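You operate a simulated robot arm through the tools that you are given. There is no shell and no other tool. Be economical: measure what you need, move in short steps, check, and stop when the job is done.

You are at the controls of a simulated robot arm. One attempt, no reset.

Task
Clamp the white panel in the assembly jig with the yellow key.
Fine: it starts in the orange rack and goes into the jig's groove first; lock both outer cams; leave the middle cam and the other keys; key back in its own hole.

The check looks at the end state, three seconds after you hand in, the way a careful person would. Anything else that was tipped, shoved, dropped, spilled or broken makes it a failure.

Robot
A 6-joint arm with a two-finger gripper, hanging from a carriage that runs on a gantry, over the field with the corners [-2060, -1363], [40, -1363], [39, 17], [-2061, 17] (x, y) and turns from -5.917 to 6.091 rad about z. Base frame: it is fixed where the carriage stands at the start and does not move with it; the origin is on the floor, on the carriage's upright axis, x ahead of it, y to its left, z up. Lengths are in mm, angles in rad, forces in N, time in s.
With the tool pointing down near the work surface it reaches from about 100 to 600 mm from the robot's upright axis, wherever it stands. Its first joint turns from -2.897 to 2.897 rad. Places, roughly: groove of the assembly jig [600, -300, 900]; left cam [500, -200, 900]; middle cam [500, -300, 900]; right cam [500, -400, 900]; white panel (30x20x2 cm) [500, 0, 1000]. Payload 2.45 kg.
The TCP is the grasp point between the finger pads, 26 mm short of the fingertips. In the tool frame z runs along the fingers and y along their closing line. The gripper opens to 96 mm. The gripper's body begins 69 mm behind the TCP.
Orientation is told as [roll, pitch, yaw] about the base's x, y, z axes, in that order, counted from this pose: with the fingers straight down and closing along the base's y, the tool's x points along the base's -x, its y along +y and its z along -z.

Tools
- The arm moves only by the tool nudge_tool. Its arguments are lists of equal length, an entry for each row: "dp": the shift along the tool's x, y, z in mm, a list of three; "rot": the turn, a rotation vector about the tool's x, y, z in rad, a list of three; "gripper": the finger opening in mm, from 0 to 96. In form: {"dp": [[x, y, z], ...], "rot": [[wx, wy, wz], ...], "gripper": [gripper, ...]}. A call has 1 to 12 rows; each row is the pose to reach, as a shift and turn from the pose commanded when the call began, along the tool's axes at that moment. Each row takes 0.2 s and may step no farther than 50 mm and 0.15 rad from the row before; otherwise, or with a gripper value out of range, the whole call is refused. Where a pose cannot be reached the arm comes as near as it can. A force on the tool above 40 N (or 10 N above the force at the start of the call, whichever is more), or a blocked arm, ends the call early, and 0.2 s more pass. The fingers move at their own pace and stop on an object; they squeeze with about 34 N. The grip force told is the motor's: it shows also when the fingers shut on nothing. Time passes only in rows, and 0.2 s behind the last, so rows that repeat a pose let the fingers close. The reply holds the time, the measured pose of the TCP, the force on the tool along the base axes, the opening and the grip force, in the units named above and with some noise, with the torque about the TCP (base axes, N m) and any sound that the robot's microphone picked up.
- Cameras (640 x 400 px; columns grow to the right, rows downward): "scene" is now at [246.2, -44.5, 1650.1]; the picture's right is [-0.70, -0.71, 0.00], its down [-0.63, 0.62, -0.48] and it looks along [0.34, -0.33, -0.88] (base axes); focal length 261 px, centre (320, 200). "wrist" rides on the gripper at [82, 3, -98] in the tool frame; the picture's right is [-0.04, 1.00, 0.00], its down [-0.73, -0.03, -0.68] and it looks along [-0.68, -0.03, 0.73] (tool axes); focal length 256 px, centre (320, 200). There is no depth. A picture from a camera that has moved, and an enlarged one, comes with that camera's place and axes in the base frame and with its lens.
- get_image(camera): a new picture of that camera. No time passes.
- raise_lower(by): slides the trunk up (or, below 0, down) by that many mm; the arm and the scene camera ride with it, the base frame stays. It gives what a move gives, with no picture.
- roll_base(legs): drives the robot by 1 to 6 legs, each [ahead, left, turn to the left] in mm, mm and rad, along the robot's own axes; the way and the turn of a leg run together, so that a leg with both is an arc; at most 1500 mm and 3.142 rad a leg. The arm and the cameras ride along, it lands a little off, and it stops where it bumps. It keeps to its track: a leg is cut to what the track allows. It gives what a move gives.
- turn_head(pan, tilt): turns the head with the scene camera to pan (to the left, within 2.705 rad either way) and tilt (down, from -0.506 to 1.204), counted from straight ahead of the robot. It gives what a move gives.
- enlarge(camera, box): a new picture of the part [left, top, right, bottom] of that camera's present view, enlarged. No time passes.
- job_done(): hands the job in; it is judged then, once.

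Go step by step. Nothing tells you exact positions but the pictures and the camera data: compare them with the known pose of the tool, close in by small moves and look again before you grip or let go. The budget is 120 turns and 90 pictures, counting those below and the enlarged ones. Unless the task says otherwise, let go and move clear before handing in, and close with one line.

The tools are called by a JSON object that holds its "fn" and its "kwargs". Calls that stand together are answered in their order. nudge_tool: Moves the arm, as the interface text tells. Its arguments: {"type":"object","properties":{"dp":{"type":"array","items":{"type":"array","items":{"type":"number"}}},"rot":{"type":"array","items":{"type":"array","items":{"type":"number"}}},"gripper":{"type":"array","items":{"type":"number"}}},"required":["dp","rot","gripper"]} The other tools are called the same way: raise_lower (by) slides the trunk up or down; roll_base (legs) drives the base; turn_head (pan, tilt) turns the head that bears the scene camera; get_image (camera) takes a picture; enlarge (camera, box) takes an enlarged picture of a part of a camera's view; job_done () hands the job in.

At the start:

```text
time_s: 0.0
position: [169.9, -453.8, 999.8]
ee_rot: [0.0, -0.002, 0.0]
contact_force: [0.0, 1.2, -0.4]
moment: [0.0, 0.01, 0.05]
opening: 96.1
grasp_force: 0.1
trunk travel left (down, up): [-382.0, 220.0]
robot x, y, heading: [0.2, 2.2, 0.003]
head pan, tilt: [-0.775, 1.075]
```

scene: 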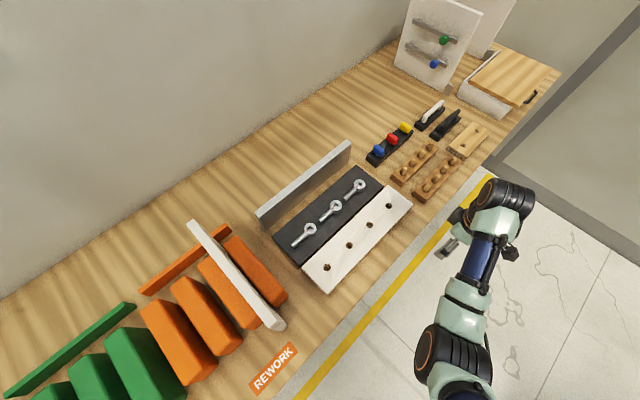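
wrist: 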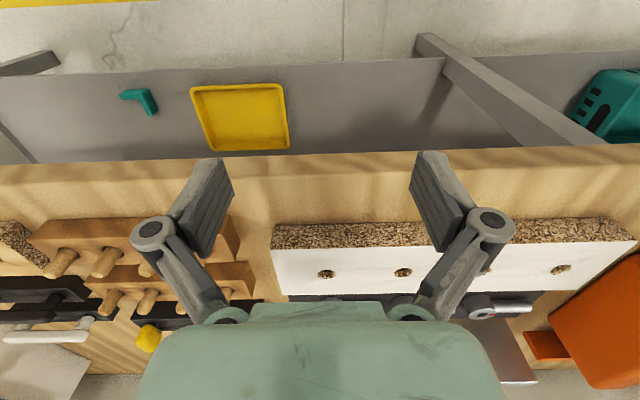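

I see the bench with the orange rack (white panel standing in it), the jig with three cams, and the keys further right. I'll take closer looks first.

{"fn": "enlarge", "kwargs": {"camera": "scene", "box": [240, 120, 440, 300]}}

{"fn": "enlarge", "kwargs": {"camera": "scene", "box": [120, 200, 320, 390]}}

{"fn": "enlarge", "kwargs": {"camera": "scene", "box": [350, 90, 500, 210]}}

```text
2.22 times, centred on (340, 210) of scene
camera zoom: at [246.2, -44.5, 1650.1], right [-0.7, -0.71, 0.0], down [-0.63, 0.62, -0.48], along [0.34, -0.33, -0.88], focal length 579 px, centre (276, 178)
```

zoom: 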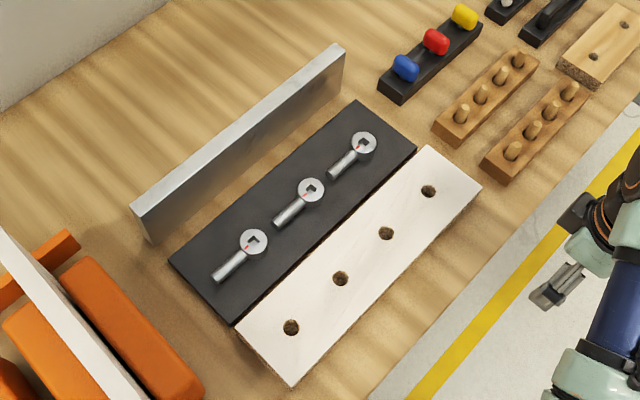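

```text
2.11 times, centred on (220, 295) of scene
camera zoom: at [246.2, -44.5, 1650.1], right [-0.7, -0.71, 0.0], down [-0.63, 0.62, -0.48], along [0.34, -0.33, -0.88], focal length 549 px, centre (530, 0)
```

zoom: 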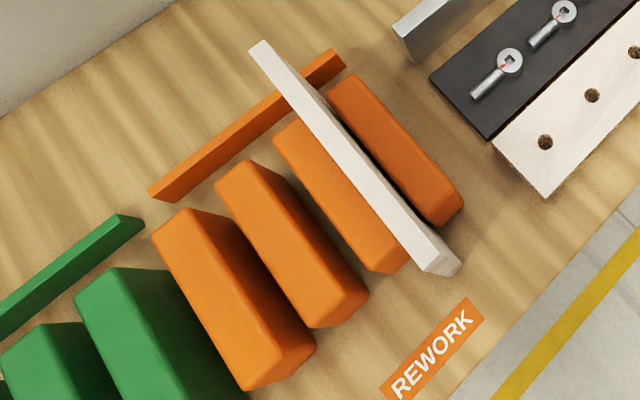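

```text
3.33 times, centred on (425, 150) of scene
camera zoom: at [246.2, -44.5, 1650.1], right [-0.7, -0.71, 0.0], down [-0.63, 0.62, -0.48], along [0.34, -0.33, -0.88], focal length 869 px, centre (-30, 367)
```

zoom: 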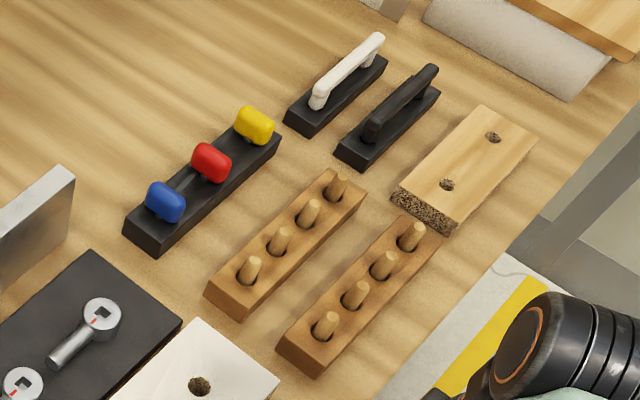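

The panel stands along x in the rack, thin side along y; the jig's fence and cam row run along y. I'll look at the panel and jig straight on with the head.

{"fn": "turn_head", "kwargs": {"pan": 0.0, "tilt": 0.9}}

{"fn": "get_image", "kwargs": {"camera": "scene"}}

{"fn": "enlarge", "kwargs": {"camera": "scene", "box": [220, 120, 420, 320]}}

```text
time_s: 1.1
position: [170.8, -453.9, 999.6]
ee_rot: [-0.001, 0.0, -0.001]
contact_force: [-0.1, 0.5, 0.8]
moment: [0.0, 0.01, -0.01]
opening: 96.2
grasp_force: 0.1
trunk travel left (down, up): [-382.0, 220.0]
robot x, y, heading: [1.1, 1.5, -0.006]
head pan, tilt: [0.0, 0.901]
```

```text
84 pictures are left
camera scene: at [275.4, 0.8, 1662.4], right [0.0, -1.0, 0.0], down [-0.78, 0.0, -0.62], along [0.62, 0.0, -0.78], focal length 261 px, centre (320, 200)
```

scene: 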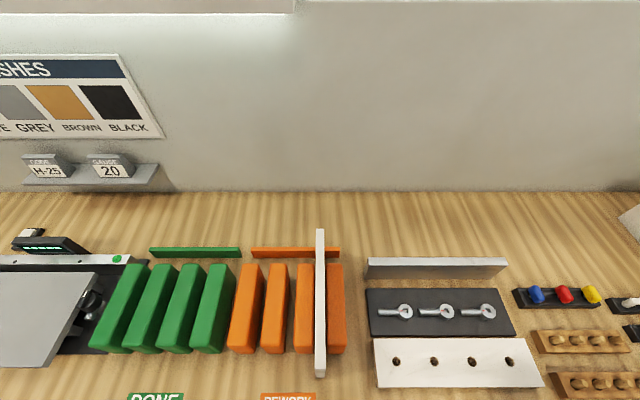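

```text
2.00 times, centred on (320, 220) of scene
camera zoom: at [275.4, 0.8, 1662.4], right [0.0, -1.0, 0.0], down [-0.78, 0.0, -0.62], along [0.62, 0.0, -0.78], focal length 521 px, centre (320, 160)
```

zoom: 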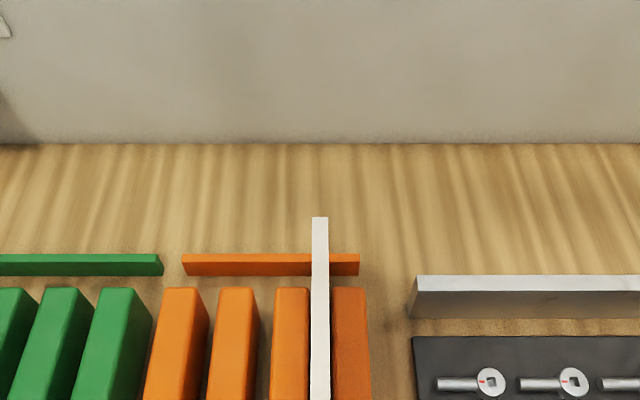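

Panel top edge: z≈1061, x≈353–653, y≈0. Now I'll drive in front of the jig to look at groove, cams and keys.

{"fn": "roll_base", "kwargs": {"legs": [[0, -400, 0]]}}

{"fn": "turn_head", "kwargs": {"pan": 0.0, "tilt": 1.1}}

{"fn": "get_image", "kwargs": {"camera": "scene"}}

{"fn": "enlarge", "kwargs": {"camera": "scene", "box": [180, 100, 420, 250]}}

{"fn": "enlarge", "kwargs": {"camera": "scene", "box": [380, 100, 620, 250]}}

```text
time_s: 3.6
position: [175.9, -856.0, 999.0]
ee_rot: [-0.001, -0.001, 0.005]
contact_force: [-0.5, 0.5, -0.4]
moment: [0.01, -0.01, 0.01]
opening: 95.9
grasp_force: 0.1
trunk travel left (down, up): [-382.0, 220.0]
robot x, y, heading: [-1.3, -405.3, 0.009]
head pan, tilt: [0.0, 0.901]
```

```text
time_s: 4.4
position: [175.9, -856.6, 999.8]
ee_rot: [0.001, 0.0, 0.007]
contact_force: [-0.7, -0.5, 0.8]
moment: [-0.02, -0.01, 0.01]
opening: 95.8
grasp_force: 0.0
trunk travel left (down, up): [-382.0, 220.0]
robot x, y, heading: [0.4, -406.3, 0.006]
head pan, tilt: [0.0, 1.1]
```

```text
82 pictures are left
camera scene: at [264.6, -400.9, 1648.6], right [0.01, -1.0, 0.0], down [-0.89, -0.01, -0.45], along [0.45, 0.0, -0.89], focal length 261 px, centre (320, 200)
```

scene: 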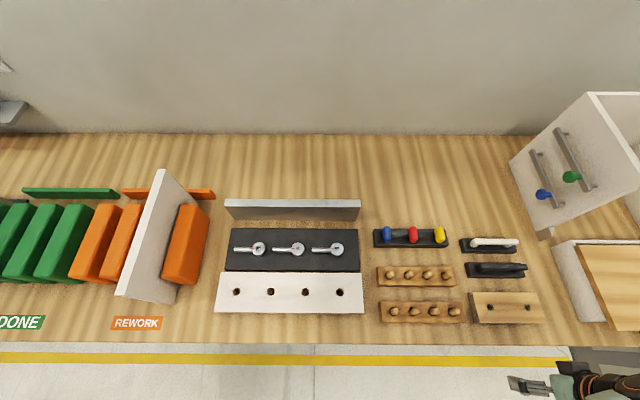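

```text
2.67 times, centred on (300, 175) of scene
camera zoom: at [264.6, -400.9, 1648.6], right [0.01, -1.0, 0.0], down [-0.89, -0.01, -0.45], along [0.45, 0.0, -0.89], focal length 695 px, centre (373, 267)
```

zoom: 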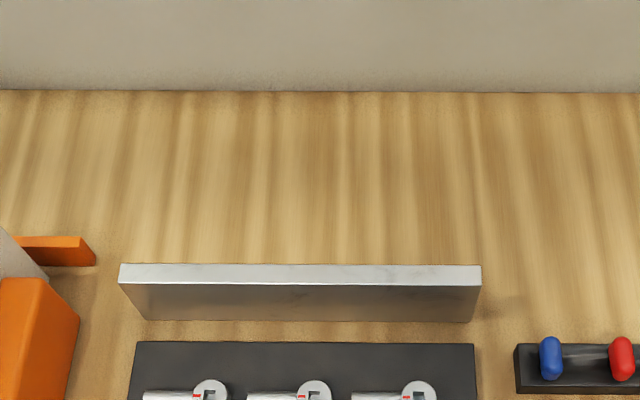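

```text
2.67 times, centred on (500, 175) of scene
camera zoom: at [264.6, -400.9, 1648.6], right [0.01, -1.0, 0.0], down [-0.89, -0.01, -0.45], along [0.45, 0.0, -0.89], focal length 695 px, centre (-160, 267)
```

zoom: 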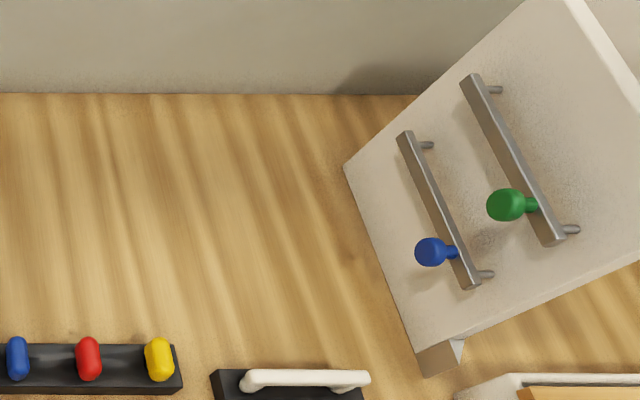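

The jig sits around y≈-320, groove between the dark block (x≈555) and the fence (x≈592). I'll raise the arm and swing it over the jig for closer wrist-camera views.

{"fn": "nudge_tool", "kwargs": {"dp": [[0, 40, -45], [0, 80, -90], [0, 115, -125], [0, 160, -140], [-10, 208, -150], [-20, 256, -150], [-30, 304, -150], [-45, 350, -150], [-60, 397, -150], [-75, 443, -150], [-90, 489, -150], [-100, 530, -150]], "rot": [[0, 0, 0], [0, 0, 0], [0, 0, 0], [0, 0, 0], [0, 0, 0], [0, 0, 0], [0, 0, 0], [0, 0, 0], [0, 0, 0], [0, 0, 0], [0, 0, 0], [0, 0, 0]], "gripper": [96, 96, 96, 96, 96, 96, 96, 96, 96, 96, 96, 96]}}

{"fn": "get_image", "kwargs": {"camera": "wrist"}}

```text
refused: row 1 steps farther than a row can; nothing moved
```

```text
79 pictures are left
camera wrist: at [94.9, -852.9, 1099.2], right [0.03, 1.0, 0.0], down [0.73, -0.02, 0.68], along [0.68, -0.02, -0.73], focal length 256 px, centre (320, 200)
```

wrist: 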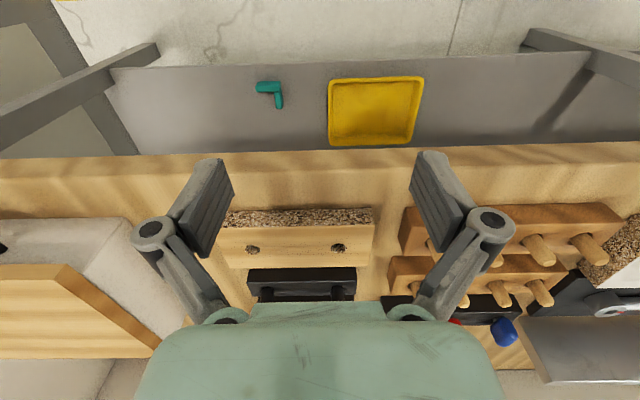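

{"fn": "nudge_tool", "kwargs": {"dp": [[0, 20, -40], [0, 45, -80], [0, 80, -115], [0, 122, -140], [-8, 168, -150], [-16, 214, -150], [-30, 260, -150], [-45, 305, -150], [-60, 350, -150], [-75, 396, -150], [-90, 442, -150], [-105, 488, -150]], "rot": [[0, 0, 0], [0, 0, 0], [0, 0, 0], [0, 0, 0], [0, 0, 0], [0, 0, 0], [0, 0, 0], [0, 0, 0], [0, 0, 0], [0, 0, 0], [0, 0, 0], [0, 0, 0]], "gripper": [96, 96, 96, 96, 96, 96, 96, 96, 96, 96, 96, 96]}}

{"fn": "get_image", "kwargs": {"camera": "wrist"}}

```text
time_s: 7.0
position: [256.9, -374.2, 955.6]
ee_rot: [0.001, -0.023, 0.008]
contact_force: [0.3, -0.1, 0.9]
moment: [0.01, 0.01, 0.0]
opening: 95.9
grasp_force: 0.1
out of reach, approached as far as the arm can: row 1, 2, 3, 4, 5, 6, 7, 8, 9, 10, 11, 12
trunk travel left (down, up): [-382.0, 220.0]
robot x, y, heading: [3.1, -404.9, 0.008]
head pan, tilt: [0.0, 1.1]
```

```text
78 pictures are left
camera wrist: at [173.8, -371.0, 1053.3], right [0.03, 1.0, 0.0], down [0.72, -0.03, 0.7], along [0.7, -0.02, -0.72], focal length 256 px, centre (320, 200)
```

wrist: 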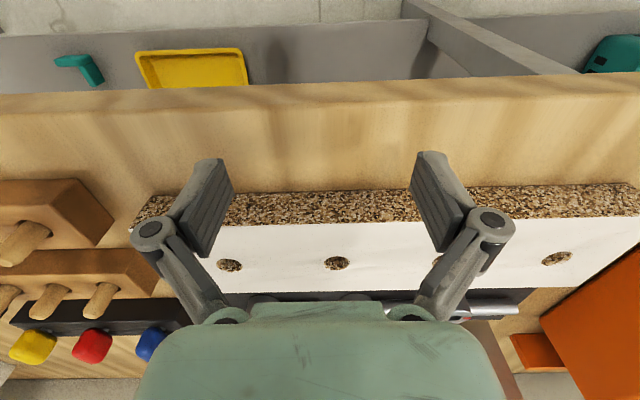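

The arm is near its upper limit; I'll raise the trunk for height.

{"fn": "raise_lower", "kwargs": {"by": 200}}

{"fn": "nudge_tool", "kwargs": {"dp": [[-40, 10, 0], [-80, 20, 0], [-120, 30, 0], [-150, 40, 0]], "rot": [[0, 0, 0], [0, 0, 0], [0, 0, 0], [0, 0, 0]], "gripper": [96, 96, 96, 96]}}

{"fn": "get_image", "kwargs": {"camera": "wrist"}}

```text
time_s: 9.1
position: [255.3, -374.5, 1154.4]
ee_rot: [0.002, -0.022, 0.007]
contact_force: [0.2, 0.3, -0.1]
moment: [-0.02, 0.01, 0.0]
opening: 95.8
grasp_force: 0.0
trunk travel left (down, up): [-582.0, 20.0]
robot x, y, heading: [-1.7, -405.3, 0.009]
head pan, tilt: [0.0, 1.1]
```

```text
time_s: 10.1
position: [406.5, -333.8, 1157.6]
ee_rot: [0.001, -0.021, 0.006]
contact_force: [1.0, -0.7, -0.3]
moment: [0.03, -0.09, 0.01]
opening: 96.1
grasp_force: 0.1
trunk travel left (down, up): [-582.0, 20.0]
robot x, y, heading: [3.3, -400.7, 0.006]
head pan, tilt: [0.0, 1.1]
```

```text
77 pictures are left
camera wrist: at [323.6, -331.4, 1255.9], right [0.03, 1.0, 0.0], down [0.72, -0.03, 0.69], along [0.69, -0.02, -0.72], focal length 256 px, centre (320, 200)
```

wrist: 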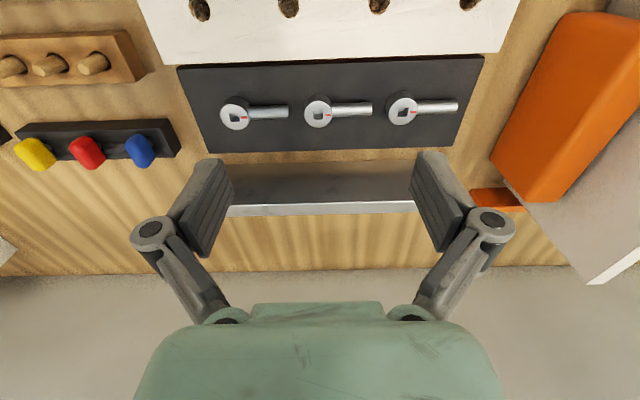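

{"fn": "enlarge", "kwargs": {"camera": "wrist", "box": [170, 40, 490, 220]}}

{"fn": "enlarge", "kwargs": {"camera": "wrist", "box": [200, 70, 300, 140]}}

{"fn": "enlarge", "kwargs": {"camera": "wrist", "box": [0, 90, 190, 190]}}

```text
2.00 times, centred on (330, 130) of wrist
camera zoom: at [323.6, -331.4, 1255.9], right [0.03, 1.0, 0.0], down [0.72, -0.03, 0.69], along [0.69, -0.02, -0.72], focal length 512 px, centre (300, 340)
```

zoom: 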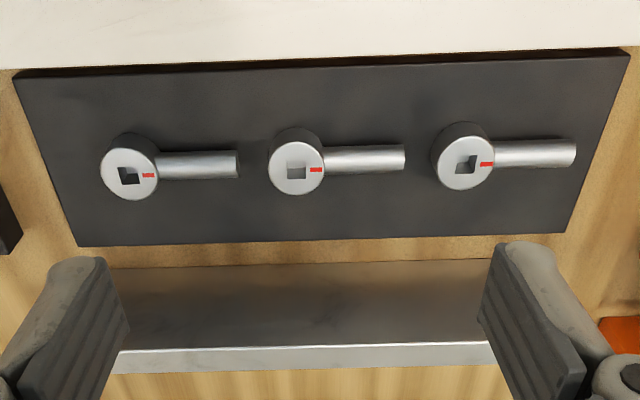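

```text
5.71 times, centred on (250, 105) of wrist
camera zoom: at [323.6, -331.4, 1255.9], right [0.03, 1.0, 0.0], down [0.72, -0.03, 0.69], along [0.69, -0.02, -0.72], focal length 1463 px, centre (720, 743)
```

zoom: 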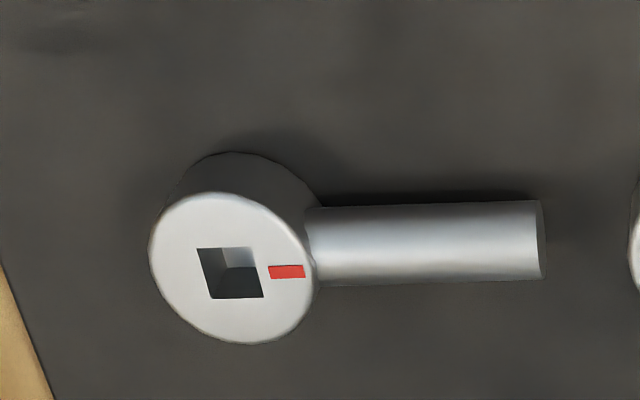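

```text
3.37 times, centred on (95, 140) of wrist
camera zoom: at [323.6, -331.4, 1255.9], right [0.03, 1.0, 0.0], down [0.72, -0.03, 0.69], along [0.69, -0.02, -0.72], focal length 862 px, centre (1078, 402)
```

zoom: 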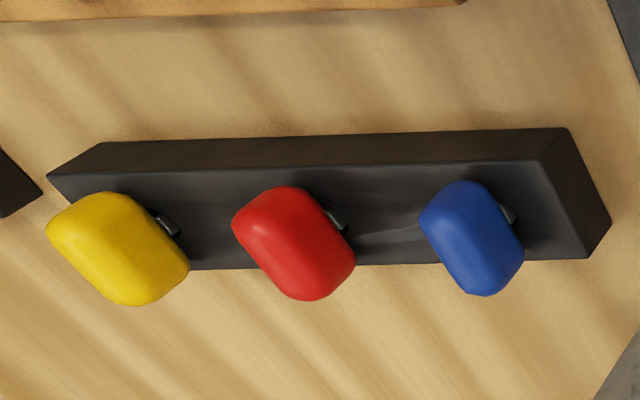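

Cam rods point +y now; turning them a quarter turn clockwise (seen from above) should point them toward the fence and press the panel. I'll tilt the wrist so its camera looks straight down for accurate measurements, from a position above the groove.

{"fn": "nudge_tool", "kwargs": {"dp": [[0, 0, 0], [0, 0, 0], [0, 0, 0], [0, 0, 0], [0, 0, 0]], "rot": [[0, 0.15, 0], [0, 0.3, 0], [0, 0.45, 0], [0, 0.6, 0], [0, 0.73, 0]], "gripper": [96, 96, 96, 96, 96]}}

{"fn": "get_image", "kwargs": {"camera": "wrist"}}

```text
time_s: 11.3
position: [428.2, -332.8, 1142.4]
ee_rot: [0.005, 0.713, 0.008]
contact_force: [-0.5, 1.0, -0.2]
moment: [-0.02, -0.03, -0.02]
opening: 96.0
grasp_force: 0.1
out of reach, approached as far as the arm can: row 1, 2, 3, 4, 5
trunk travel left (down, up): [-582.0, 20.0]
robot x, y, heading: [-1.6, -404.3, 0.007]
head pan, tilt: [0.0, 1.1]
```

```text
73 pictures are left
camera wrist: at [432.0, -329.5, 1271.5], right [0.02, 1.0, -0.02], down [1.0, -0.02, 0.04], along [0.03, -0.02, -1.0], focal length 256 px, centre (320, 200)
```

wrist: 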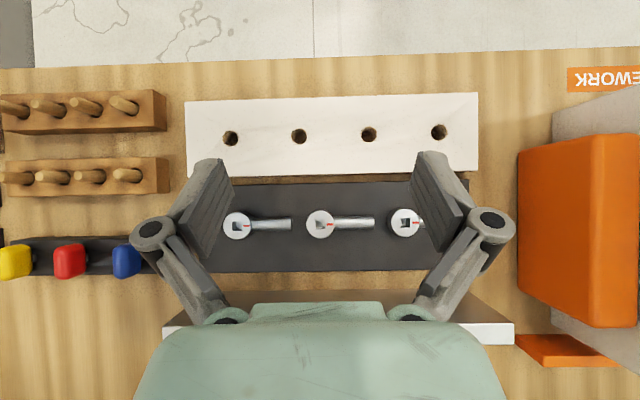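

I'll enlarge this view, then lower the trunk by 150 and compare scales to get true heights.

{"fn": "enlarge", "kwargs": {"camera": "wrist", "box": [150, 170, 310, 350]}}

{"fn": "enlarge", "kwargs": {"camera": "wrist", "box": [370, 170, 530, 350]}}

{"fn": "raise_lower", "kwargs": {"by": -150}}

{"fn": "get_image", "kwargs": {"camera": "wrist"}}

{"fn": "enlarge", "kwargs": {"camera": "wrist", "box": [160, 180, 480, 380]}}

```text
2.22 times, centred on (230, 260) of wrist
camera zoom: at [432.0, -329.5, 1271.5], right [0.02, 1.0, -0.02], down [1.0, -0.02, 0.04], along [0.03, -0.02, -1.0], focal length 569 px, centre (520, 67)
```

zoom: 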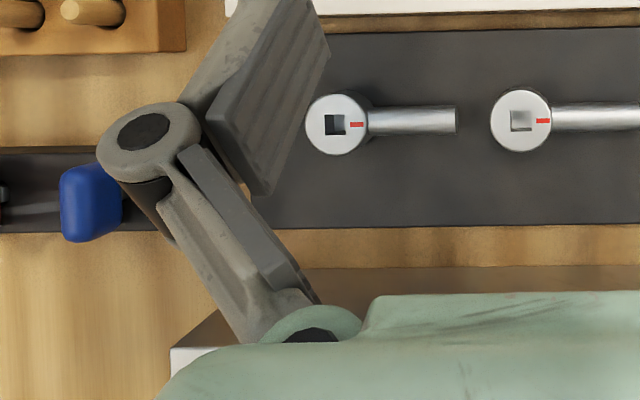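

```text
2.22 times, centred on (450, 260) of wrist
camera zoom: at [432.0, -329.5, 1271.5], right [0.02, 1.0, -0.02], down [1.0, -0.02, 0.04], along [0.03, -0.02, -1.0], focal length 569 px, centre (31, 67)
```

zoom: 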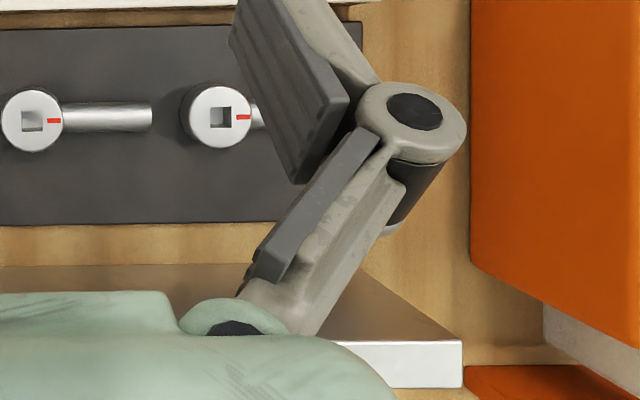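

```text
time_s: 13.1
position: [429.1, -331.9, 993.6]
ee_rot: [0.003, 0.712, 0.008]
contact_force: [-0.2, 0.7, 0.7]
moment: [-0.01, 0.02, 0.02]
opening: 96.0
grasp_force: 0.0
trunk travel left (down, up): [-432.0, 170.0]
robot x, y, heading: [0.6, -406.2, 0.01]
head pan, tilt: [0.0, 1.1]
```

```text
70 pictures are left
camera wrist: at [432.1, -329.3, 1121.4], right [0.02, 1.0, -0.02], down [1.0, -0.02, 0.04], along [0.04, -0.02, -1.0], focal length 256 px, centre (320, 200)
```

wrist: 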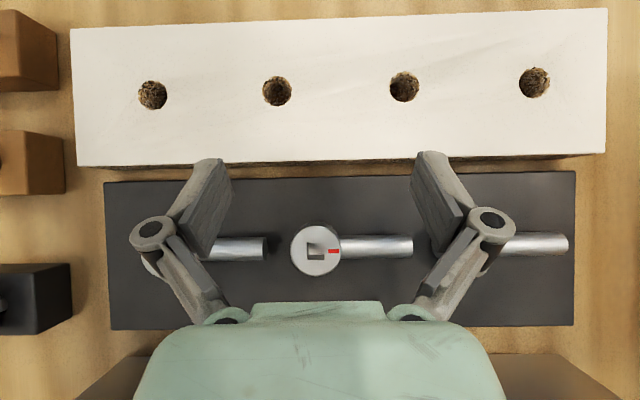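

```text
2.00 times, centred on (320, 280) of wrist
camera zoom: at [432.1, -329.3, 1121.4], right [0.02, 1.0, -0.02], down [1.0, -0.02, 0.04], along [0.04, -0.02, -1.0], focal length 512 px, centre (320, 40)
```

zoom: 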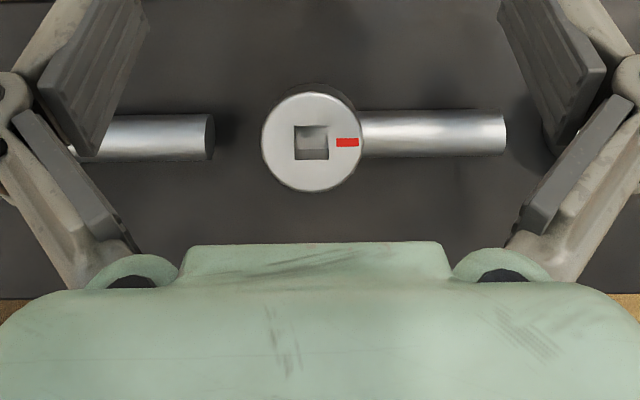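

Measured: bench ≈905, dark block top ≈922 (back edge x≈541), cam tops ≈940, fence front face x≈572 with top ≈1004; so the groove is about 30 mm wide and the panel top should be near z≈1105. Now I test how high the arm can lift with the trunk raised.

{"fn": "raise_lower", "kwargs": {"by": 170}}

{"fn": "nudge_tool", "kwargs": {"dp": [[0, 0, 0], [0, 0, 0], [0, 0, 0], [0, 0, 0], [0, 0, 0]], "rot": [[0, -0.15, 0], [0, -0.3, 0], [0, -0.45, 0], [0, -0.6, 0], [0, -0.712, 0]], "gripper": [96, 96, 96, 96, 96]}}

{"fn": "nudge_tool", "kwargs": {"dp": [[-20, 0, -40], [-20, 0, -80], [-20, 0, -120], [-20, 0, -160]], "rot": [[0, 0, 0], [0, 0, 0], [0, 0, 0], [0, 0, 0]], "gripper": [60, 60, 60, 60]}}

```text
time_s: 15.0
position: [427.5, -333.1, 1162.9]
ee_rot: [0.005, 0.712, 0.01]
contact_force: [0.1, -0.4, -0.4]
moment: [0.02, -0.03, 0.0]
opening: 95.9
grasp_force: 0.2
trunk travel left (down, up): [-602.0, 0.0]
robot x, y, heading: [3.6, -402.1, 0.008]
head pan, tilt: [0.0, 1.1]
```

```text
time_s: 16.2
position: [430.0, -332.3, 1162.9]
ee_rot: [0.002, -0.003, 0.006]
contact_force: [1.4, 0.0, 0.3]
moment: [-0.01, 0.03, 0.03]
opening: 96.1
grasp_force: 0.0
out of reach, approached as far as the arm can: row 1, 2, 3
trunk travel left (down, up): [-602.0, 0.0]
robot x, y, heading: [1.6, -404.7, 0.007]
head pan, tilt: [0.0, 1.1]
```

```text
time_s: 17.2
position: [496.5, -327.8, 1236.5]
ee_rot: [0.003, -0.001, 0.01]
contact_force: [0.1, 1.0, -0.1]
moment: [0.0, -0.01, 0.02]
opening: 60.1
grasp_force: 0.0
out of reach, approached as far as the arm can: row 2, 3, 4
trunk travel left (down, up): [-602.0, 0.0]
robot x, y, heading: [1.2, -401.4, 0.007]
head pan, tilt: [0.0, 1.1]
```

The arm reaches z≈1236 at this radius, enough to lift the panel out. I'll drive over to the panel at this height and look.

{"fn": "roll_base", "kwargs": {"legs": [[0, 330, 0]]}}

{"fn": "nudge_tool", "kwargs": {"dp": [[25, 0, 10], [50, 0, 20], [75, 0, 30], [100, 0, 40]], "rot": [[0, 0, 0], [0, 0, 0], [0, 0, 0], [0, 0, 0]], "gripper": [60, 60, 60, 60]}}

{"fn": "get_image", "kwargs": {"camera": "wrist"}}

{"fn": "get_image", "kwargs": {"camera": "scene"}}

```text
time_s: 19.4
position: [494.5, 0.0, 1235.0]
ee_rot: [0.003, 0.0, 0.006]
contact_force: [0.0, 0.0, 0.1]
moment: [-0.01, 0.0, -0.02]
opening: 60.0
grasp_force: 0.1
trunk travel left (down, up): [-602.0, 0.0]
robot x, y, heading: [-2.0, -76.6, 0.009]
head pan, tilt: [0.0, 1.1]
```

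```text
time_s: 20.4
position: [397.7, -0.6, 1186.2]
ee_rot: [0.003, -0.005, 0.007]
contact_force: [0.5, -0.4, 0.3]
moment: [0.0, 0.04, 0.0]
opening: 60.2
grasp_force: 0.1
out of reach, approached as far as the arm can: row 1, 2, 3, 4
trunk travel left (down, up): [-602.0, 0.0]
robot x, y, heading: [-3.2, -74.6, 0.002]
head pan, tilt: [0.0, 1.1]
```

```text
68 pictures are left
camera wrist: at [316.6, 2.3, 1286.1], right [0.03, 1.0, 0.0], down [0.73, -0.03, 0.68], along [0.68, -0.02, -0.73], focal length 256 px, centre (320, 200)
```

wrist: 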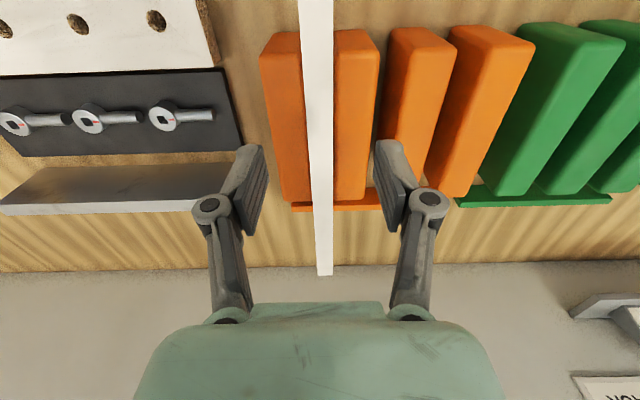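

```text
67 pictures are left
camera scene: at [262.3, -72.0, 1868.2], right [0.01, -1.0, 0.0], down [-0.89, -0.01, -0.45], along [0.45, 0.0, -0.89], focal length 261 px, centre (320, 200)
```

scene: 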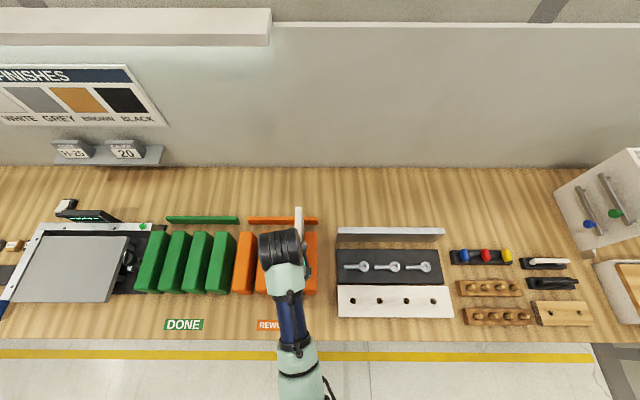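

Panel top ≈1100, spanning roughly x 330–625; rack block tops ≈1002. I'll center over it and look again before descending.

{"fn": "nudge_tool", "kwargs": {"dp": [[-42, 0, 0], [-84, 0, 15], [-84, 0, 40]], "rot": [[0, 0, 0], [0, 0, 0], [0, 0, 0]], "gripper": [60, 60, 60]}}

{"fn": "get_image", "kwargs": {"camera": "wrist"}}

{"fn": "turn_head", "kwargs": {"pan": 0.35, "tilt": 1.1}}

{"fn": "enlarge", "kwargs": {"camera": "scene", "box": [220, 160, 460, 340]}}

```text
time_s: 21.2
position: [482.6, -0.7, 1148.7]
ee_rot: [0.001, -0.004, 0.006]
contact_force: [0.3, 0.4, -0.3]
moment: [0.01, 0.03, 0.01]
opening: 59.9
grasp_force: 0.0
trunk travel left (down, up): [-602.0, 0.0]
robot x, y, heading: [-1.3, -76.5, 0.007]
head pan, tilt: [0.0, 1.1]
```

```text
66 pictures are left
camera wrist: at [401.5, 2.5, 1246.6], right [0.03, 1.0, 0.0], down [0.73, -0.03, 0.68], along [0.68, -0.02, -0.73], focal length 256 px, centre (320, 200)
```

wrist: 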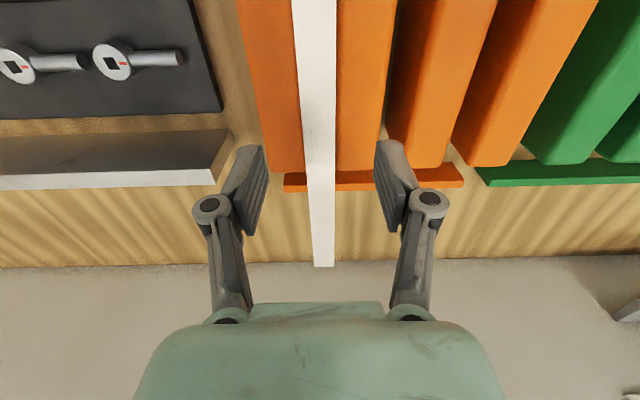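

```text
time_s: 22.0
position: [483.5, 0.7, 1147.7]
ee_rot: [0.001, -0.002, 0.007]
contact_force: [-0.2, -0.5, -0.2]
moment: [-0.04, -0.01, -0.01]
opening: 59.9
grasp_force: 0.1
trunk travel left (down, up): [-602.0, 0.0]
robot x, y, heading: [1.6, -74.1, 0.005]
head pan, tilt: [0.351, 1.1]
```

```text
2.22 times, centred on (340, 250) of scene
camera zoom: at [258.3, -50.4, 1868.2], right [0.35, -0.94, 0.0], down [-0.83, -0.31, -0.45], along [0.43, 0.16, -0.89], focal length 579 px, centre (276, 89)
```

zoom: 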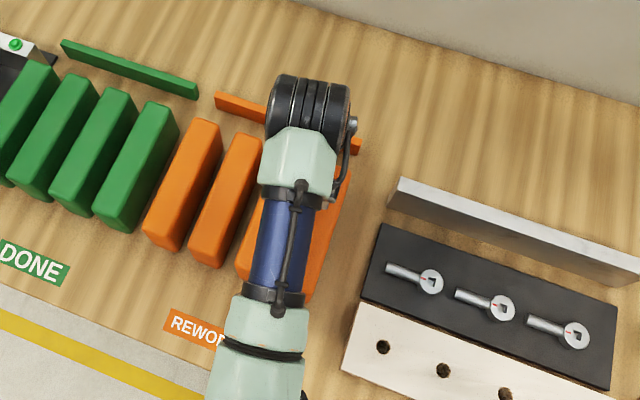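

Aligned over the panel. Descending to z≈1060 and closing.

{"fn": "nudge_tool", "kwargs": {"dp": [[0, 0, 30], [0, 0, 60], [0, 0, 87]], "rot": [[0, 0, 0], [0, 0, 0], [0, 0, 0]], "gripper": [60, 60, 60]}}

{"fn": "get_image", "kwargs": {"camera": "wrist"}}

```text
time_s: 22.8
position: [480.1, 1.1, 1060.0]
ee_rot: [0.0, -0.004, 0.007]
contact_force: [0.0, 0.5, -0.1]
moment: [-0.03, 0.01, 0.02]
opening: 60.4
grasp_force: 0.2
trunk travel left (down, up): [-602.0, 0.0]
robot x, y, heading: [-0.4, -75.2, 0.006]
head pan, tilt: [0.351, 1.1]
```

```text
64 pictures are left
camera wrist: at [400.4, 4.3, 1158.9], right [0.03, 1.0, 0.0], down [0.73, -0.03, 0.68], along [0.68, -0.02, -0.73], focal length 256 px, centre (320, 200)
```

wrist: 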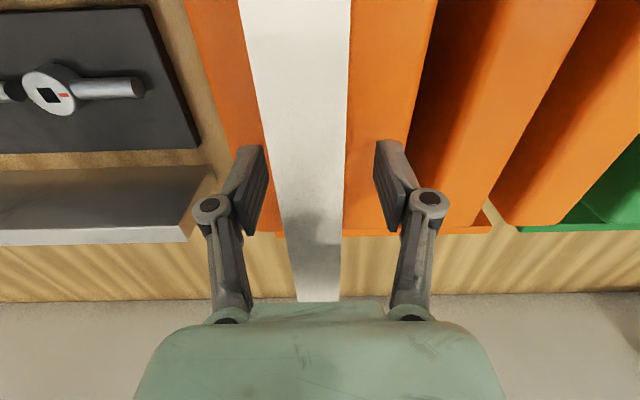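

{"fn": "nudge_tool", "kwargs": {"dp": [[0, 0, 0], [0, 0, 0], [0, 0, 0], [0, 0, 0]], "rot": [[0, 0, 0], [0, 0, 0], [0, 0, 0], [0, 0, 0]], "gripper": [40, 25, 10, 0]}}

{"fn": "nudge_tool", "kwargs": {"dp": [[0, 0, -8], [0, 0, -16]], "rot": [[0, 0, 0], [0, 0, 0]], "gripper": [0, 0]}}

{"fn": "get_image", "kwargs": {"camera": "wrist"}}

```text
time_s: 23.8
position: [481.2, 1.6, 1060.3]
ee_rot: [0.001, -0.002, 0.008]
contact_force: [0.5, -0.1, -0.3]
moment: [0.06, -0.07, -0.32]
opening: 19.6
grasp_force: 33.5
trunk travel left (down, up): [-602.0, 0.0]
robot x, y, heading: [-0.2, -79.7, 0.007]
head pan, tilt: [0.351, 1.1]
```

```text
time_s: 24.4
position: [479.3, 0.8, 1075.7]
ee_rot: [0.001, -0.003, 0.006]
contact_force: [-0.2, 0.5, -7.4]
moment: [-0.01, 0.0, -0.01]
opening: 19.8
grasp_force: 33.7
trunk travel left (down, up): [-602.0, 0.0]
robot x, y, heading: [1.5, -76.3, 0.009]
head pan, tilt: [0.351, 1.1]
```

```text
63 pictures are left
camera wrist: at [399.2, 4.5, 1174.5], right [0.03, 1.0, 0.0], down [0.73, -0.03, 0.68], along [0.68, -0.02, -0.73], focal length 256 px, centre (320, 200)
```

wrist: 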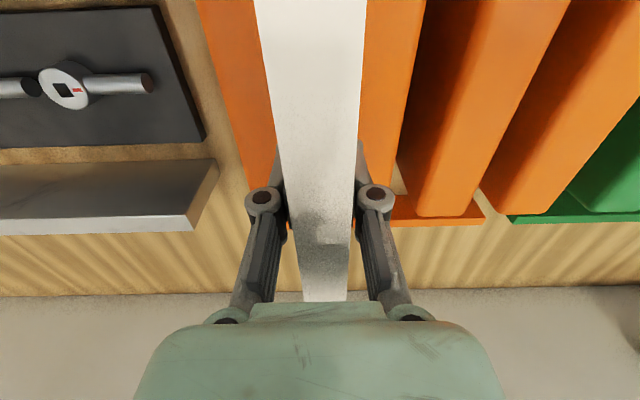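

Panel is held and balanced (7.4 N). Lifting to z≈1210.

{"fn": "nudge_tool", "kwargs": {"dp": [[0, 0, -35], [0, 0, -70], [-5, 0, -105], [-10, 0, -135]], "rot": [[0, 0, 0], [0, 0, 0], [0, 0, 0], [0, 0, 0]], "gripper": [0, 0, 0, 0]}}

{"fn": "nudge_tool", "kwargs": {"dp": [[0, 0, 0], [0, 0, 0], [0, 0, 0], [0, 0, 0]], "rot": [[0, 0, -0.13], [0, 0, -0.26], [0, 0, -0.39], [0, 0, -0.52]], "gripper": [0, 0, 0, 0]}}

{"fn": "get_image", "kwargs": {"camera": "scene"}}

```text
time_s: 25.4
position: [490.6, 2.3, 1211.6]
ee_rot: [0.002, -0.001, 0.007]
contact_force: [-0.9, 0.7, -8.5]
moment: [0.02, 0.0, -0.02]
opening: 19.8
grasp_force: 34.1
trunk travel left (down, up): [-602.0, 0.0]
robot x, y, heading: [-0.8, -74.6, 0.005]
head pan, tilt: [0.351, 1.1]
```

```text
time_s: 26.4
position: [490.2, 2.3, 1210.4]
ee_rot: [0.002, -0.004, 0.529]
contact_force: [-0.3, 0.3, -7.9]
moment: [-0.02, 0.0, 0.02]
opening: 19.8
grasp_force: 33.5
trunk travel left (down, up): [-602.0, 0.0]
robot x, y, heading: [-4.5, -76.2, 0.006]
head pan, tilt: [0.351, 1.1]
```

```text
62 pictures are left
camera scene: at [258.1, -50.4, 1868.0], right [0.35, -0.94, 0.0], down [-0.83, -0.31, -0.45], along [0.42, 0.16, -0.89], focal length 261 px, centre (320, 200)
```

scene: 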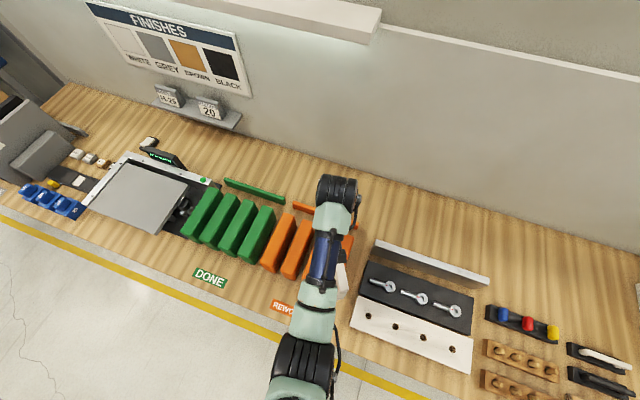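

{"fn": "nudge_tool", "kwargs": {"dp": [[0, 0, 0], [0, 0, 0], [0, 0, 0], [0, 0, 0], [0, 0, 0], [0, 0, 0], [0, 0, 0], [0, 0, 0]], "rot": [[0, 0, -0.13], [0, 0, -0.26], [0, 0, -0.39], [0, 0, -0.52], [0, 0, -0.65], [0, 0, -0.78], [0, 0, -0.91], [0, 0, -1.043]], "gripper": [0, 0, 0, 0, 0, 0, 0, 0]}}

{"fn": "roll_base", "kwargs": {"legs": [[0, -325, 0]]}}

{"fn": "turn_head", "kwargs": {"pan": -0.3, "tilt": 1.0}}

{"fn": "get_image", "kwargs": {"camera": "scene"}}

{"fn": "get_image", "kwargs": {"camera": "wrist"}}

```text
time_s: 28.2
position: [490.3, 2.1, 1209.5]
ee_rot: [-0.001, 0.0, 1.572]
contact_force: [0.0, -0.1, -7.6]
moment: [-0.02, 0.02, 0.02]
opening: 19.8
grasp_force: 33.7
trunk travel left (down, up): [-602.0, 0.0]
robot x, y, heading: [-1.4, -74.4, 0.005]
head pan, tilt: [0.351, 1.1]
```

```text
time_s: 30.3
position: [490.8, -321.1, 1210.2]
ee_rot: [-0.002, -0.002, 1.568]
contact_force: [0.7, 0.3, -7.9]
moment: [-0.01, 0.01, -0.01]
opening: 19.8
grasp_force: 34.4
trunk travel left (down, up): [-602.0, 0.0]
robot x, y, heading: [2.5, -395.2, 0.002]
head pan, tilt: [0.351, 1.1]
```

```text
time_s: 31.4
position: [491.8, -320.8, 1208.9]
ee_rot: [-0.001, -0.002, 1.568]
contact_force: [0.7, 0.5, -8.8]
moment: [0.03, 0.01, -0.01]
opening: 19.9
grasp_force: 34.0
trunk travel left (down, up): [-602.0, 0.0]
robot x, y, heading: [-0.8, -394.9, 0.004]
head pan, tilt: [-0.3, 1.0]
```

```text
61 pictures are left
camera scene: at [266.9, -413.8, 1874.6], right [-0.29, -0.96, 0.0], down [-0.8, 0.25, -0.54], along [0.52, -0.16, -0.84], focal length 261 px, centre (320, 200)
```

scene: 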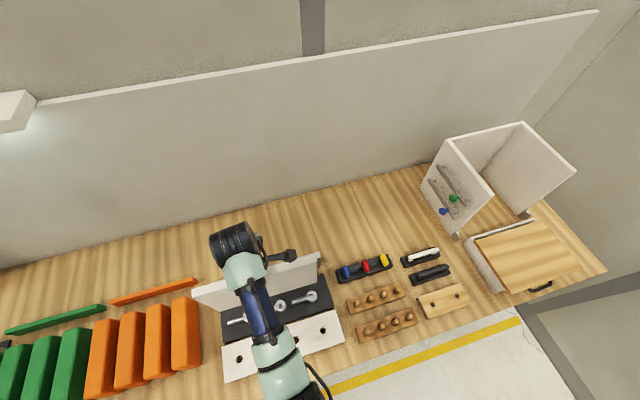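

```text
60 pictures are left
camera wrist: at [489.2, -402.2, 1308.7], right [-1.0, 0.05, 0.0], down [0.03, 0.73, 0.68], along [0.03, 0.68, -0.73], focal length 256 px, centre (320, 200)
```

wrist: 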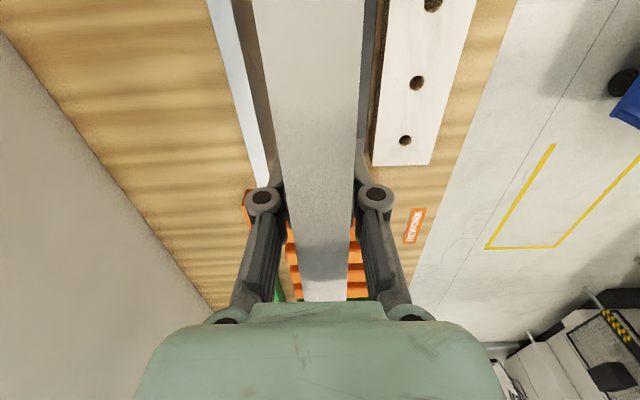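

Panel is now parallel to the groove. Moving it over the groove (x≈556, y≈-325) and lowering just above the fence for a check.

{"fn": "nudge_tool", "kwargs": {"dp": [[1, -22, 0], [2, -44, 0], [4, -65, 0], [4, -65, 0]], "rot": [[0, 0, 0], [0, 0, 0], [0, 0, 0], [0, 0, 0]], "gripper": [0, 0, 0, 0]}}

{"fn": "get_image", "kwargs": {"camera": "wrist"}}

{"fn": "get_image", "kwargs": {"camera": "scene"}}

```text
time_s: 32.4
position: [556.3, -323.1, 1211.1]
ee_rot: [-0.002, -0.001, 1.565]
contact_force: [0.1, 0.3, -7.4]
moment: [0.04, 0.04, 0.01]
opening: 19.8
grasp_force: 34.1
trunk travel left (down, up): [-602.0, 0.0]
robot x, y, heading: [1.2, -392.5, -0.001]
head pan, tilt: [-0.3, 1.0]
```

```text
59 pictures are left
camera wrist: at [554.2, -405.0, 1309.7], right [-1.0, 0.05, 0.0], down [0.03, 0.73, 0.68], along [0.03, 0.68, -0.73], focal length 256 px, centre (320, 200)
```

wrist: 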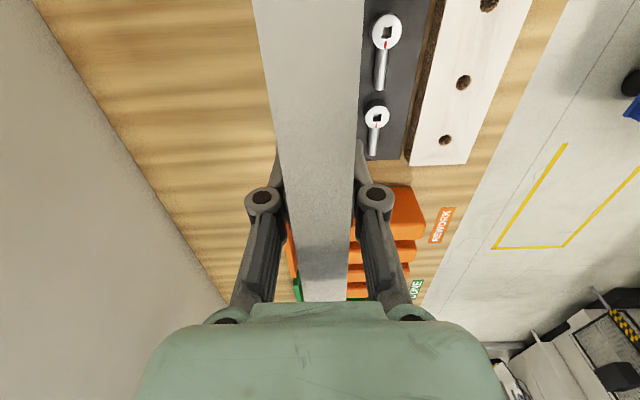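

```text
58 pictures are left
camera scene: at [266.9, -413.9, 1874.6], right [-0.29, -0.96, 0.0], down [-0.8, 0.25, -0.54], along [0.52, -0.16, -0.84], focal length 261 px, centre (320, 200)
```

scene: 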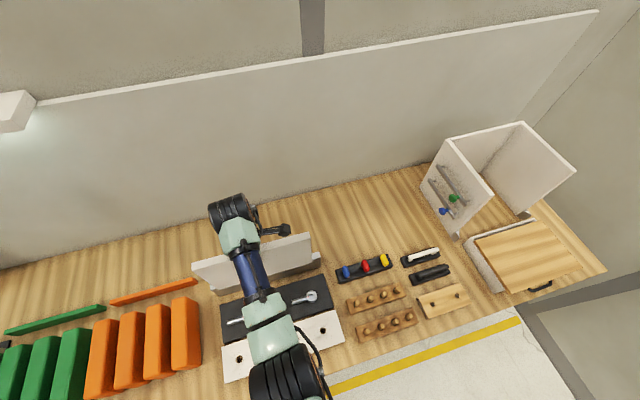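

{"fn": "nudge_tool", "kwargs": {"dp": [[0, 0, 15], [0, 0, 30], [0, 0, 45], [0, 0, 60], [0, 0, 75], [0, 0, 90], [0, 0, 105]], "rot": [[0, 0, 0], [0, 0, 0], [0, 0, 0], [0, 0, 0], [0, 0, 0], [0, 0, 0], [0, 0, 0]], "gripper": [0, 0, 0, 0, 0, 0, 0]}}

{"fn": "enlarge", "kwargs": {"camera": "scene", "box": [190, 220, 350, 340]}}

{"fn": "get_image", "kwargs": {"camera": "wrist"}}

```text
time_s: 34.0
position: [558.5, -324.6, 1105.0]
ee_rot: [-0.002, -0.001, 1.565]
contact_force: [-0.1, 0.0, -8.9]
moment: [-0.01, 0.01, -0.03]
opening: 19.6
grasp_force: 34.0
trunk travel left (down, up): [-602.0, 0.0]
robot x, y, heading: [0.0, -395.1, 0.003]
head pan, tilt: [-0.3, 1.0]
```

```text
3.33 times, centred on (270, 280) of scene
camera zoom: at [266.9, -413.9, 1874.7], right [-0.29, -0.96, 0.0], down [-0.8, 0.25, -0.54], along [0.52, -0.16, -0.84], focal length 869 px, centre (487, -67)
```

zoom: 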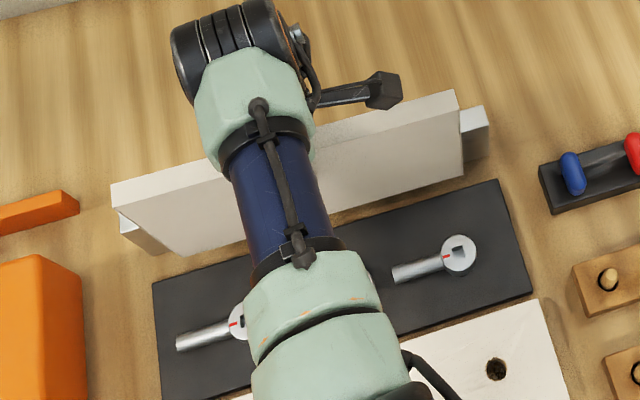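

```text
56 pictures are left
camera wrist: at [555.0, -405.5, 1203.7], right [-1.0, 0.05, 0.0], down [0.03, 0.73, 0.68], along [0.03, 0.68, -0.73], focal length 256 px, centre (320, 200)
```

wrist: 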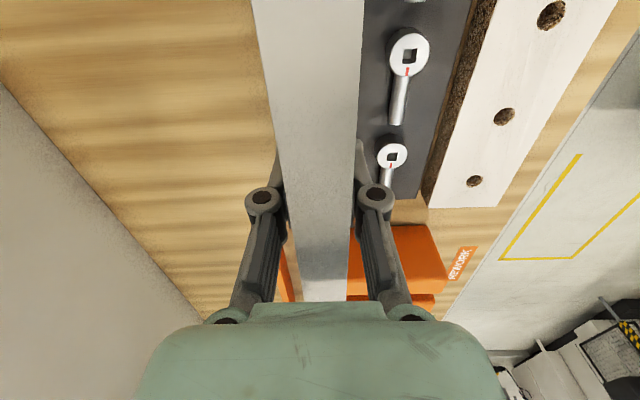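

Panel has passed below the fence top with no contact. Lowering further, slowly near the bottom.

{"fn": "nudge_tool", "kwargs": {"dp": [[0, 0, 10], [0, 0, 20], [0, 0, 30], [0, 0, 36]], "rot": [[0, 0, 0], [0, 0, 0], [0, 0, 0], [0, 0, 0]], "gripper": [0, 0, 0, 0]}}

{"fn": "enlarge", "kwargs": {"camera": "scene", "box": [190, 220, 350, 340]}}

```text
time_s: 35.0
position: [553.1, -324.2, 1070.0]
ee_rot: [-0.001, -0.002, 1.565]
contact_force: [0.8, -0.7, -8.0]
moment: [0.0, -0.03, -0.02]
opening: 19.9
grasp_force: 34.0
out of reach, approached as far as the arm can: row 4
trunk travel left (down, up): [-602.0, 0.0]
robot x, y, heading: [2.5, -394.0, 0.003]
head pan, tilt: [-0.3, 1.0]
```

```text
3.33 times, centred on (270, 280) of scene
camera zoom: at [266.9, -413.9, 1874.6], right [-0.29, -0.96, 0.0], down [-0.8, 0.25, -0.54], along [0.52, -0.16, -0.84], focal length 869 px, centre (487, -67)
```

zoom: 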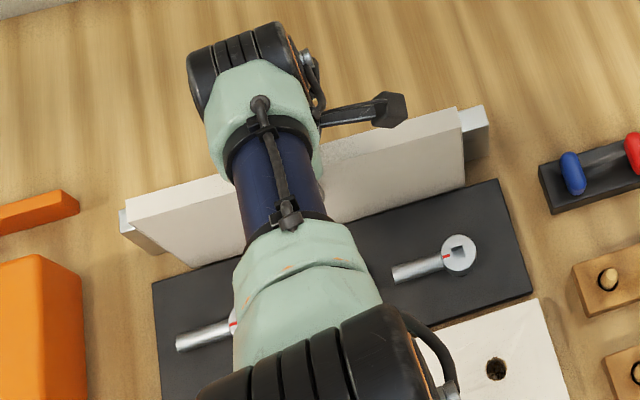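

The arm is at its reach limit low down; I'll use the trunk for the last centimetre instead.

{"fn": "nudge_tool", "kwargs": {"dp": [[0, 0, -12]], "rot": [[0, 0, 0]], "gripper": [0]}}

{"fn": "raise_lower", "kwargs": {"by": -10}}

```text
time_s: 35.4
position: [554.6, -324.6, 1081.7]
ee_rot: [-0.004, -0.001, 1.565]
contact_force: [0.4, 0.7, -6.4]
moment: [-0.03, 0.05, -0.02]
opening: 19.8
grasp_force: 33.6
trunk travel left (down, up): [-602.0, 0.0]
robot x, y, heading: [3.4, -394.2, 0.002]
head pan, tilt: [-0.3, 1.0]
```

```text
time_s: 36.0
position: [555.4, -324.1, 1070.3]
ee_rot: [-0.002, -0.001, 1.566]
contact_force: [0.2, -0.1, -6.9]
moment: [-0.02, 0.0, 0.02]
opening: 19.8
grasp_force: 33.7
trunk travel left (down, up): [-592.0, 10.0]
robot x, y, heading: [0.0, -396.5, 0.001]
head pan, tilt: [-0.3, 1.0]
```

{"fn": "raise_lower", "kwargs": {"by": -5}}

{"fn": "raise_lower", "kwargs": {"by": -3}}

```text
time_s: 36.5
position: [553.0, -324.0, 1065.9]
ee_rot: [-0.002, -0.001, 1.567]
contact_force: [-0.1, -0.4, -8.6]
moment: [-0.01, -0.03, 0.0]
opening: 19.7
grasp_force: 34.2
trunk travel left (down, up): [-587.0, 15.0]
robot x, y, heading: [2.9, -395.7, -0.006]
head pan, tilt: [-0.3, 1.0]
```

```text
time_s: 37.0
position: [553.8, -324.6, 1063.2]
ee_rot: [-0.002, -0.002, 1.566]
contact_force: [-0.3, -0.6, -7.7]
moment: [0.0, 0.0, 0.0]
opening: 19.7
grasp_force: 34.0
trunk travel left (down, up): [-584.0, 18.0]
robot x, y, heading: [0.3, -393.9, -0.001]
head pan, tilt: [-0.3, 1.0]
```

{"fn": "raise_lower", "kwargs": {"by": -2}}

{"fn": "raise_lower", "kwargs": {"by": -2}}

{"fn": "enlarge", "kwargs": {"camera": "scene", "box": [190, 220, 350, 340]}}

```text
time_s: 37.5
position: [555.2, -325.3, 1060.4]
ee_rot: [0.0, -0.003, 1.566]
contact_force: [0.4, 0.0, -8.7]
moment: [0.0, 0.0, -0.01]
opening: 19.7
grasp_force: 33.8
trunk travel left (down, up): [-582.0, 20.0]
robot x, y, heading: [2.2, -394.7, 0.002]
head pan, tilt: [-0.3, 1.0]
```

```text
time_s: 38.0
position: [555.3, -324.6, 1059.8]
ee_rot: [-0.004, -0.002, 1.567]
contact_force: [-0.7, 0.0, 2.1]
moment: [-0.05, 0.24, -0.01]
opening: 19.8
grasp_force: 34.2
trunk travel left (down, up): [-580.0, 22.0]
robot x, y, heading: [-0.4, -394.2, -0.004]
head pan, tilt: [-0.3, 1.0]
```

```text
3.33 times, centred on (270, 280) of scene
camera zoom: at [267.0, -413.9, 1852.9], right [-0.29, -0.96, 0.0], down [-0.8, 0.25, -0.54], along [0.52, -0.16, -0.84], focal length 869 px, centre (487, -67)
```

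zoom: 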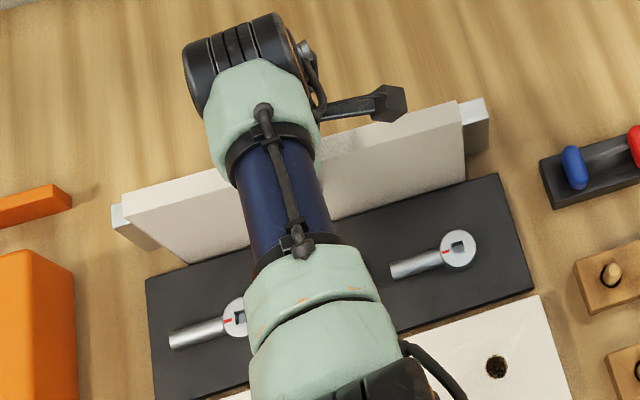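

The panel touched the bench in the groove (same resting height as in the rack). I'll slide it gently back until it rests against the fence.

{"fn": "nudge_tool", "kwargs": {"dp": [[0, -2, 0], [0, -4, 0], [0, -6, 0], [0, -8, 0], [0, -10, 0], [0, -12, 0]], "rot": [[0, 0, 0], [0, 0, 0], [0, 0, 0], [0, 0, 0], [0, 0, 0], [0, 0, 0]], "gripper": [0, 0, 0, 0, 0, 0]}}

```text
time_s: 39.5
position: [562.8, -324.7, 1060.1]
ee_rot: [-0.002, -0.001, 1.565]
contact_force: [-0.4, -0.2, -7.3]
moment: [0.04, -0.03, 0.0]
opening: 19.8
grasp_force: 33.8
out of reach, approached as far as the arm can: row 5, 6
trunk travel left (down, up): [-580.0, 22.0]
robot x, y, heading: [1.4, -397.4, 0.007]
head pan, tilt: [-0.3, 1.0]
```

{"fn": "nudge_tool", "kwargs": {"dp": [[0, 6, 0], [0, 14, 0], [0, 20, -1]], "rot": [[0, 0, 0], [0, 0, 0], [0, 0, 0]], "gripper": [0, 0, 0]}}

{"fn": "roll_base", "kwargs": {"legs": [[8, 0, 0]]}}

```text
time_s: 40.2
position: [546.5, -326.1, 1065.5]
ee_rot: [-0.007, -0.001, 1.566]
contact_force: [10.7, -0.9, -7.0]
moment: [0.18, -1.61, 0.31]
opening: 21.1
grasp_force: 33.7
trunk travel left (down, up): [-580.0, 22.0]
robot x, y, heading: [3.7, -394.1, 0.001]
head pan, tilt: [-0.3, 1.0]
```

```text
time_s: 41.0
position: [550.3, -324.7, 1062.9]
ee_rot: [-0.002, -0.001, 1.565]
contact_force: [4.1, -0.5, -8.3]
moment: [0.16, -0.65, 0.57]
opening: 19.9
grasp_force: 33.9
trunk travel left (down, up): [-580.0, 22.0]
robot x, y, heading: [12.2, -395.6, 0.003]
head pan, tilt: [-0.3, 1.0]
```

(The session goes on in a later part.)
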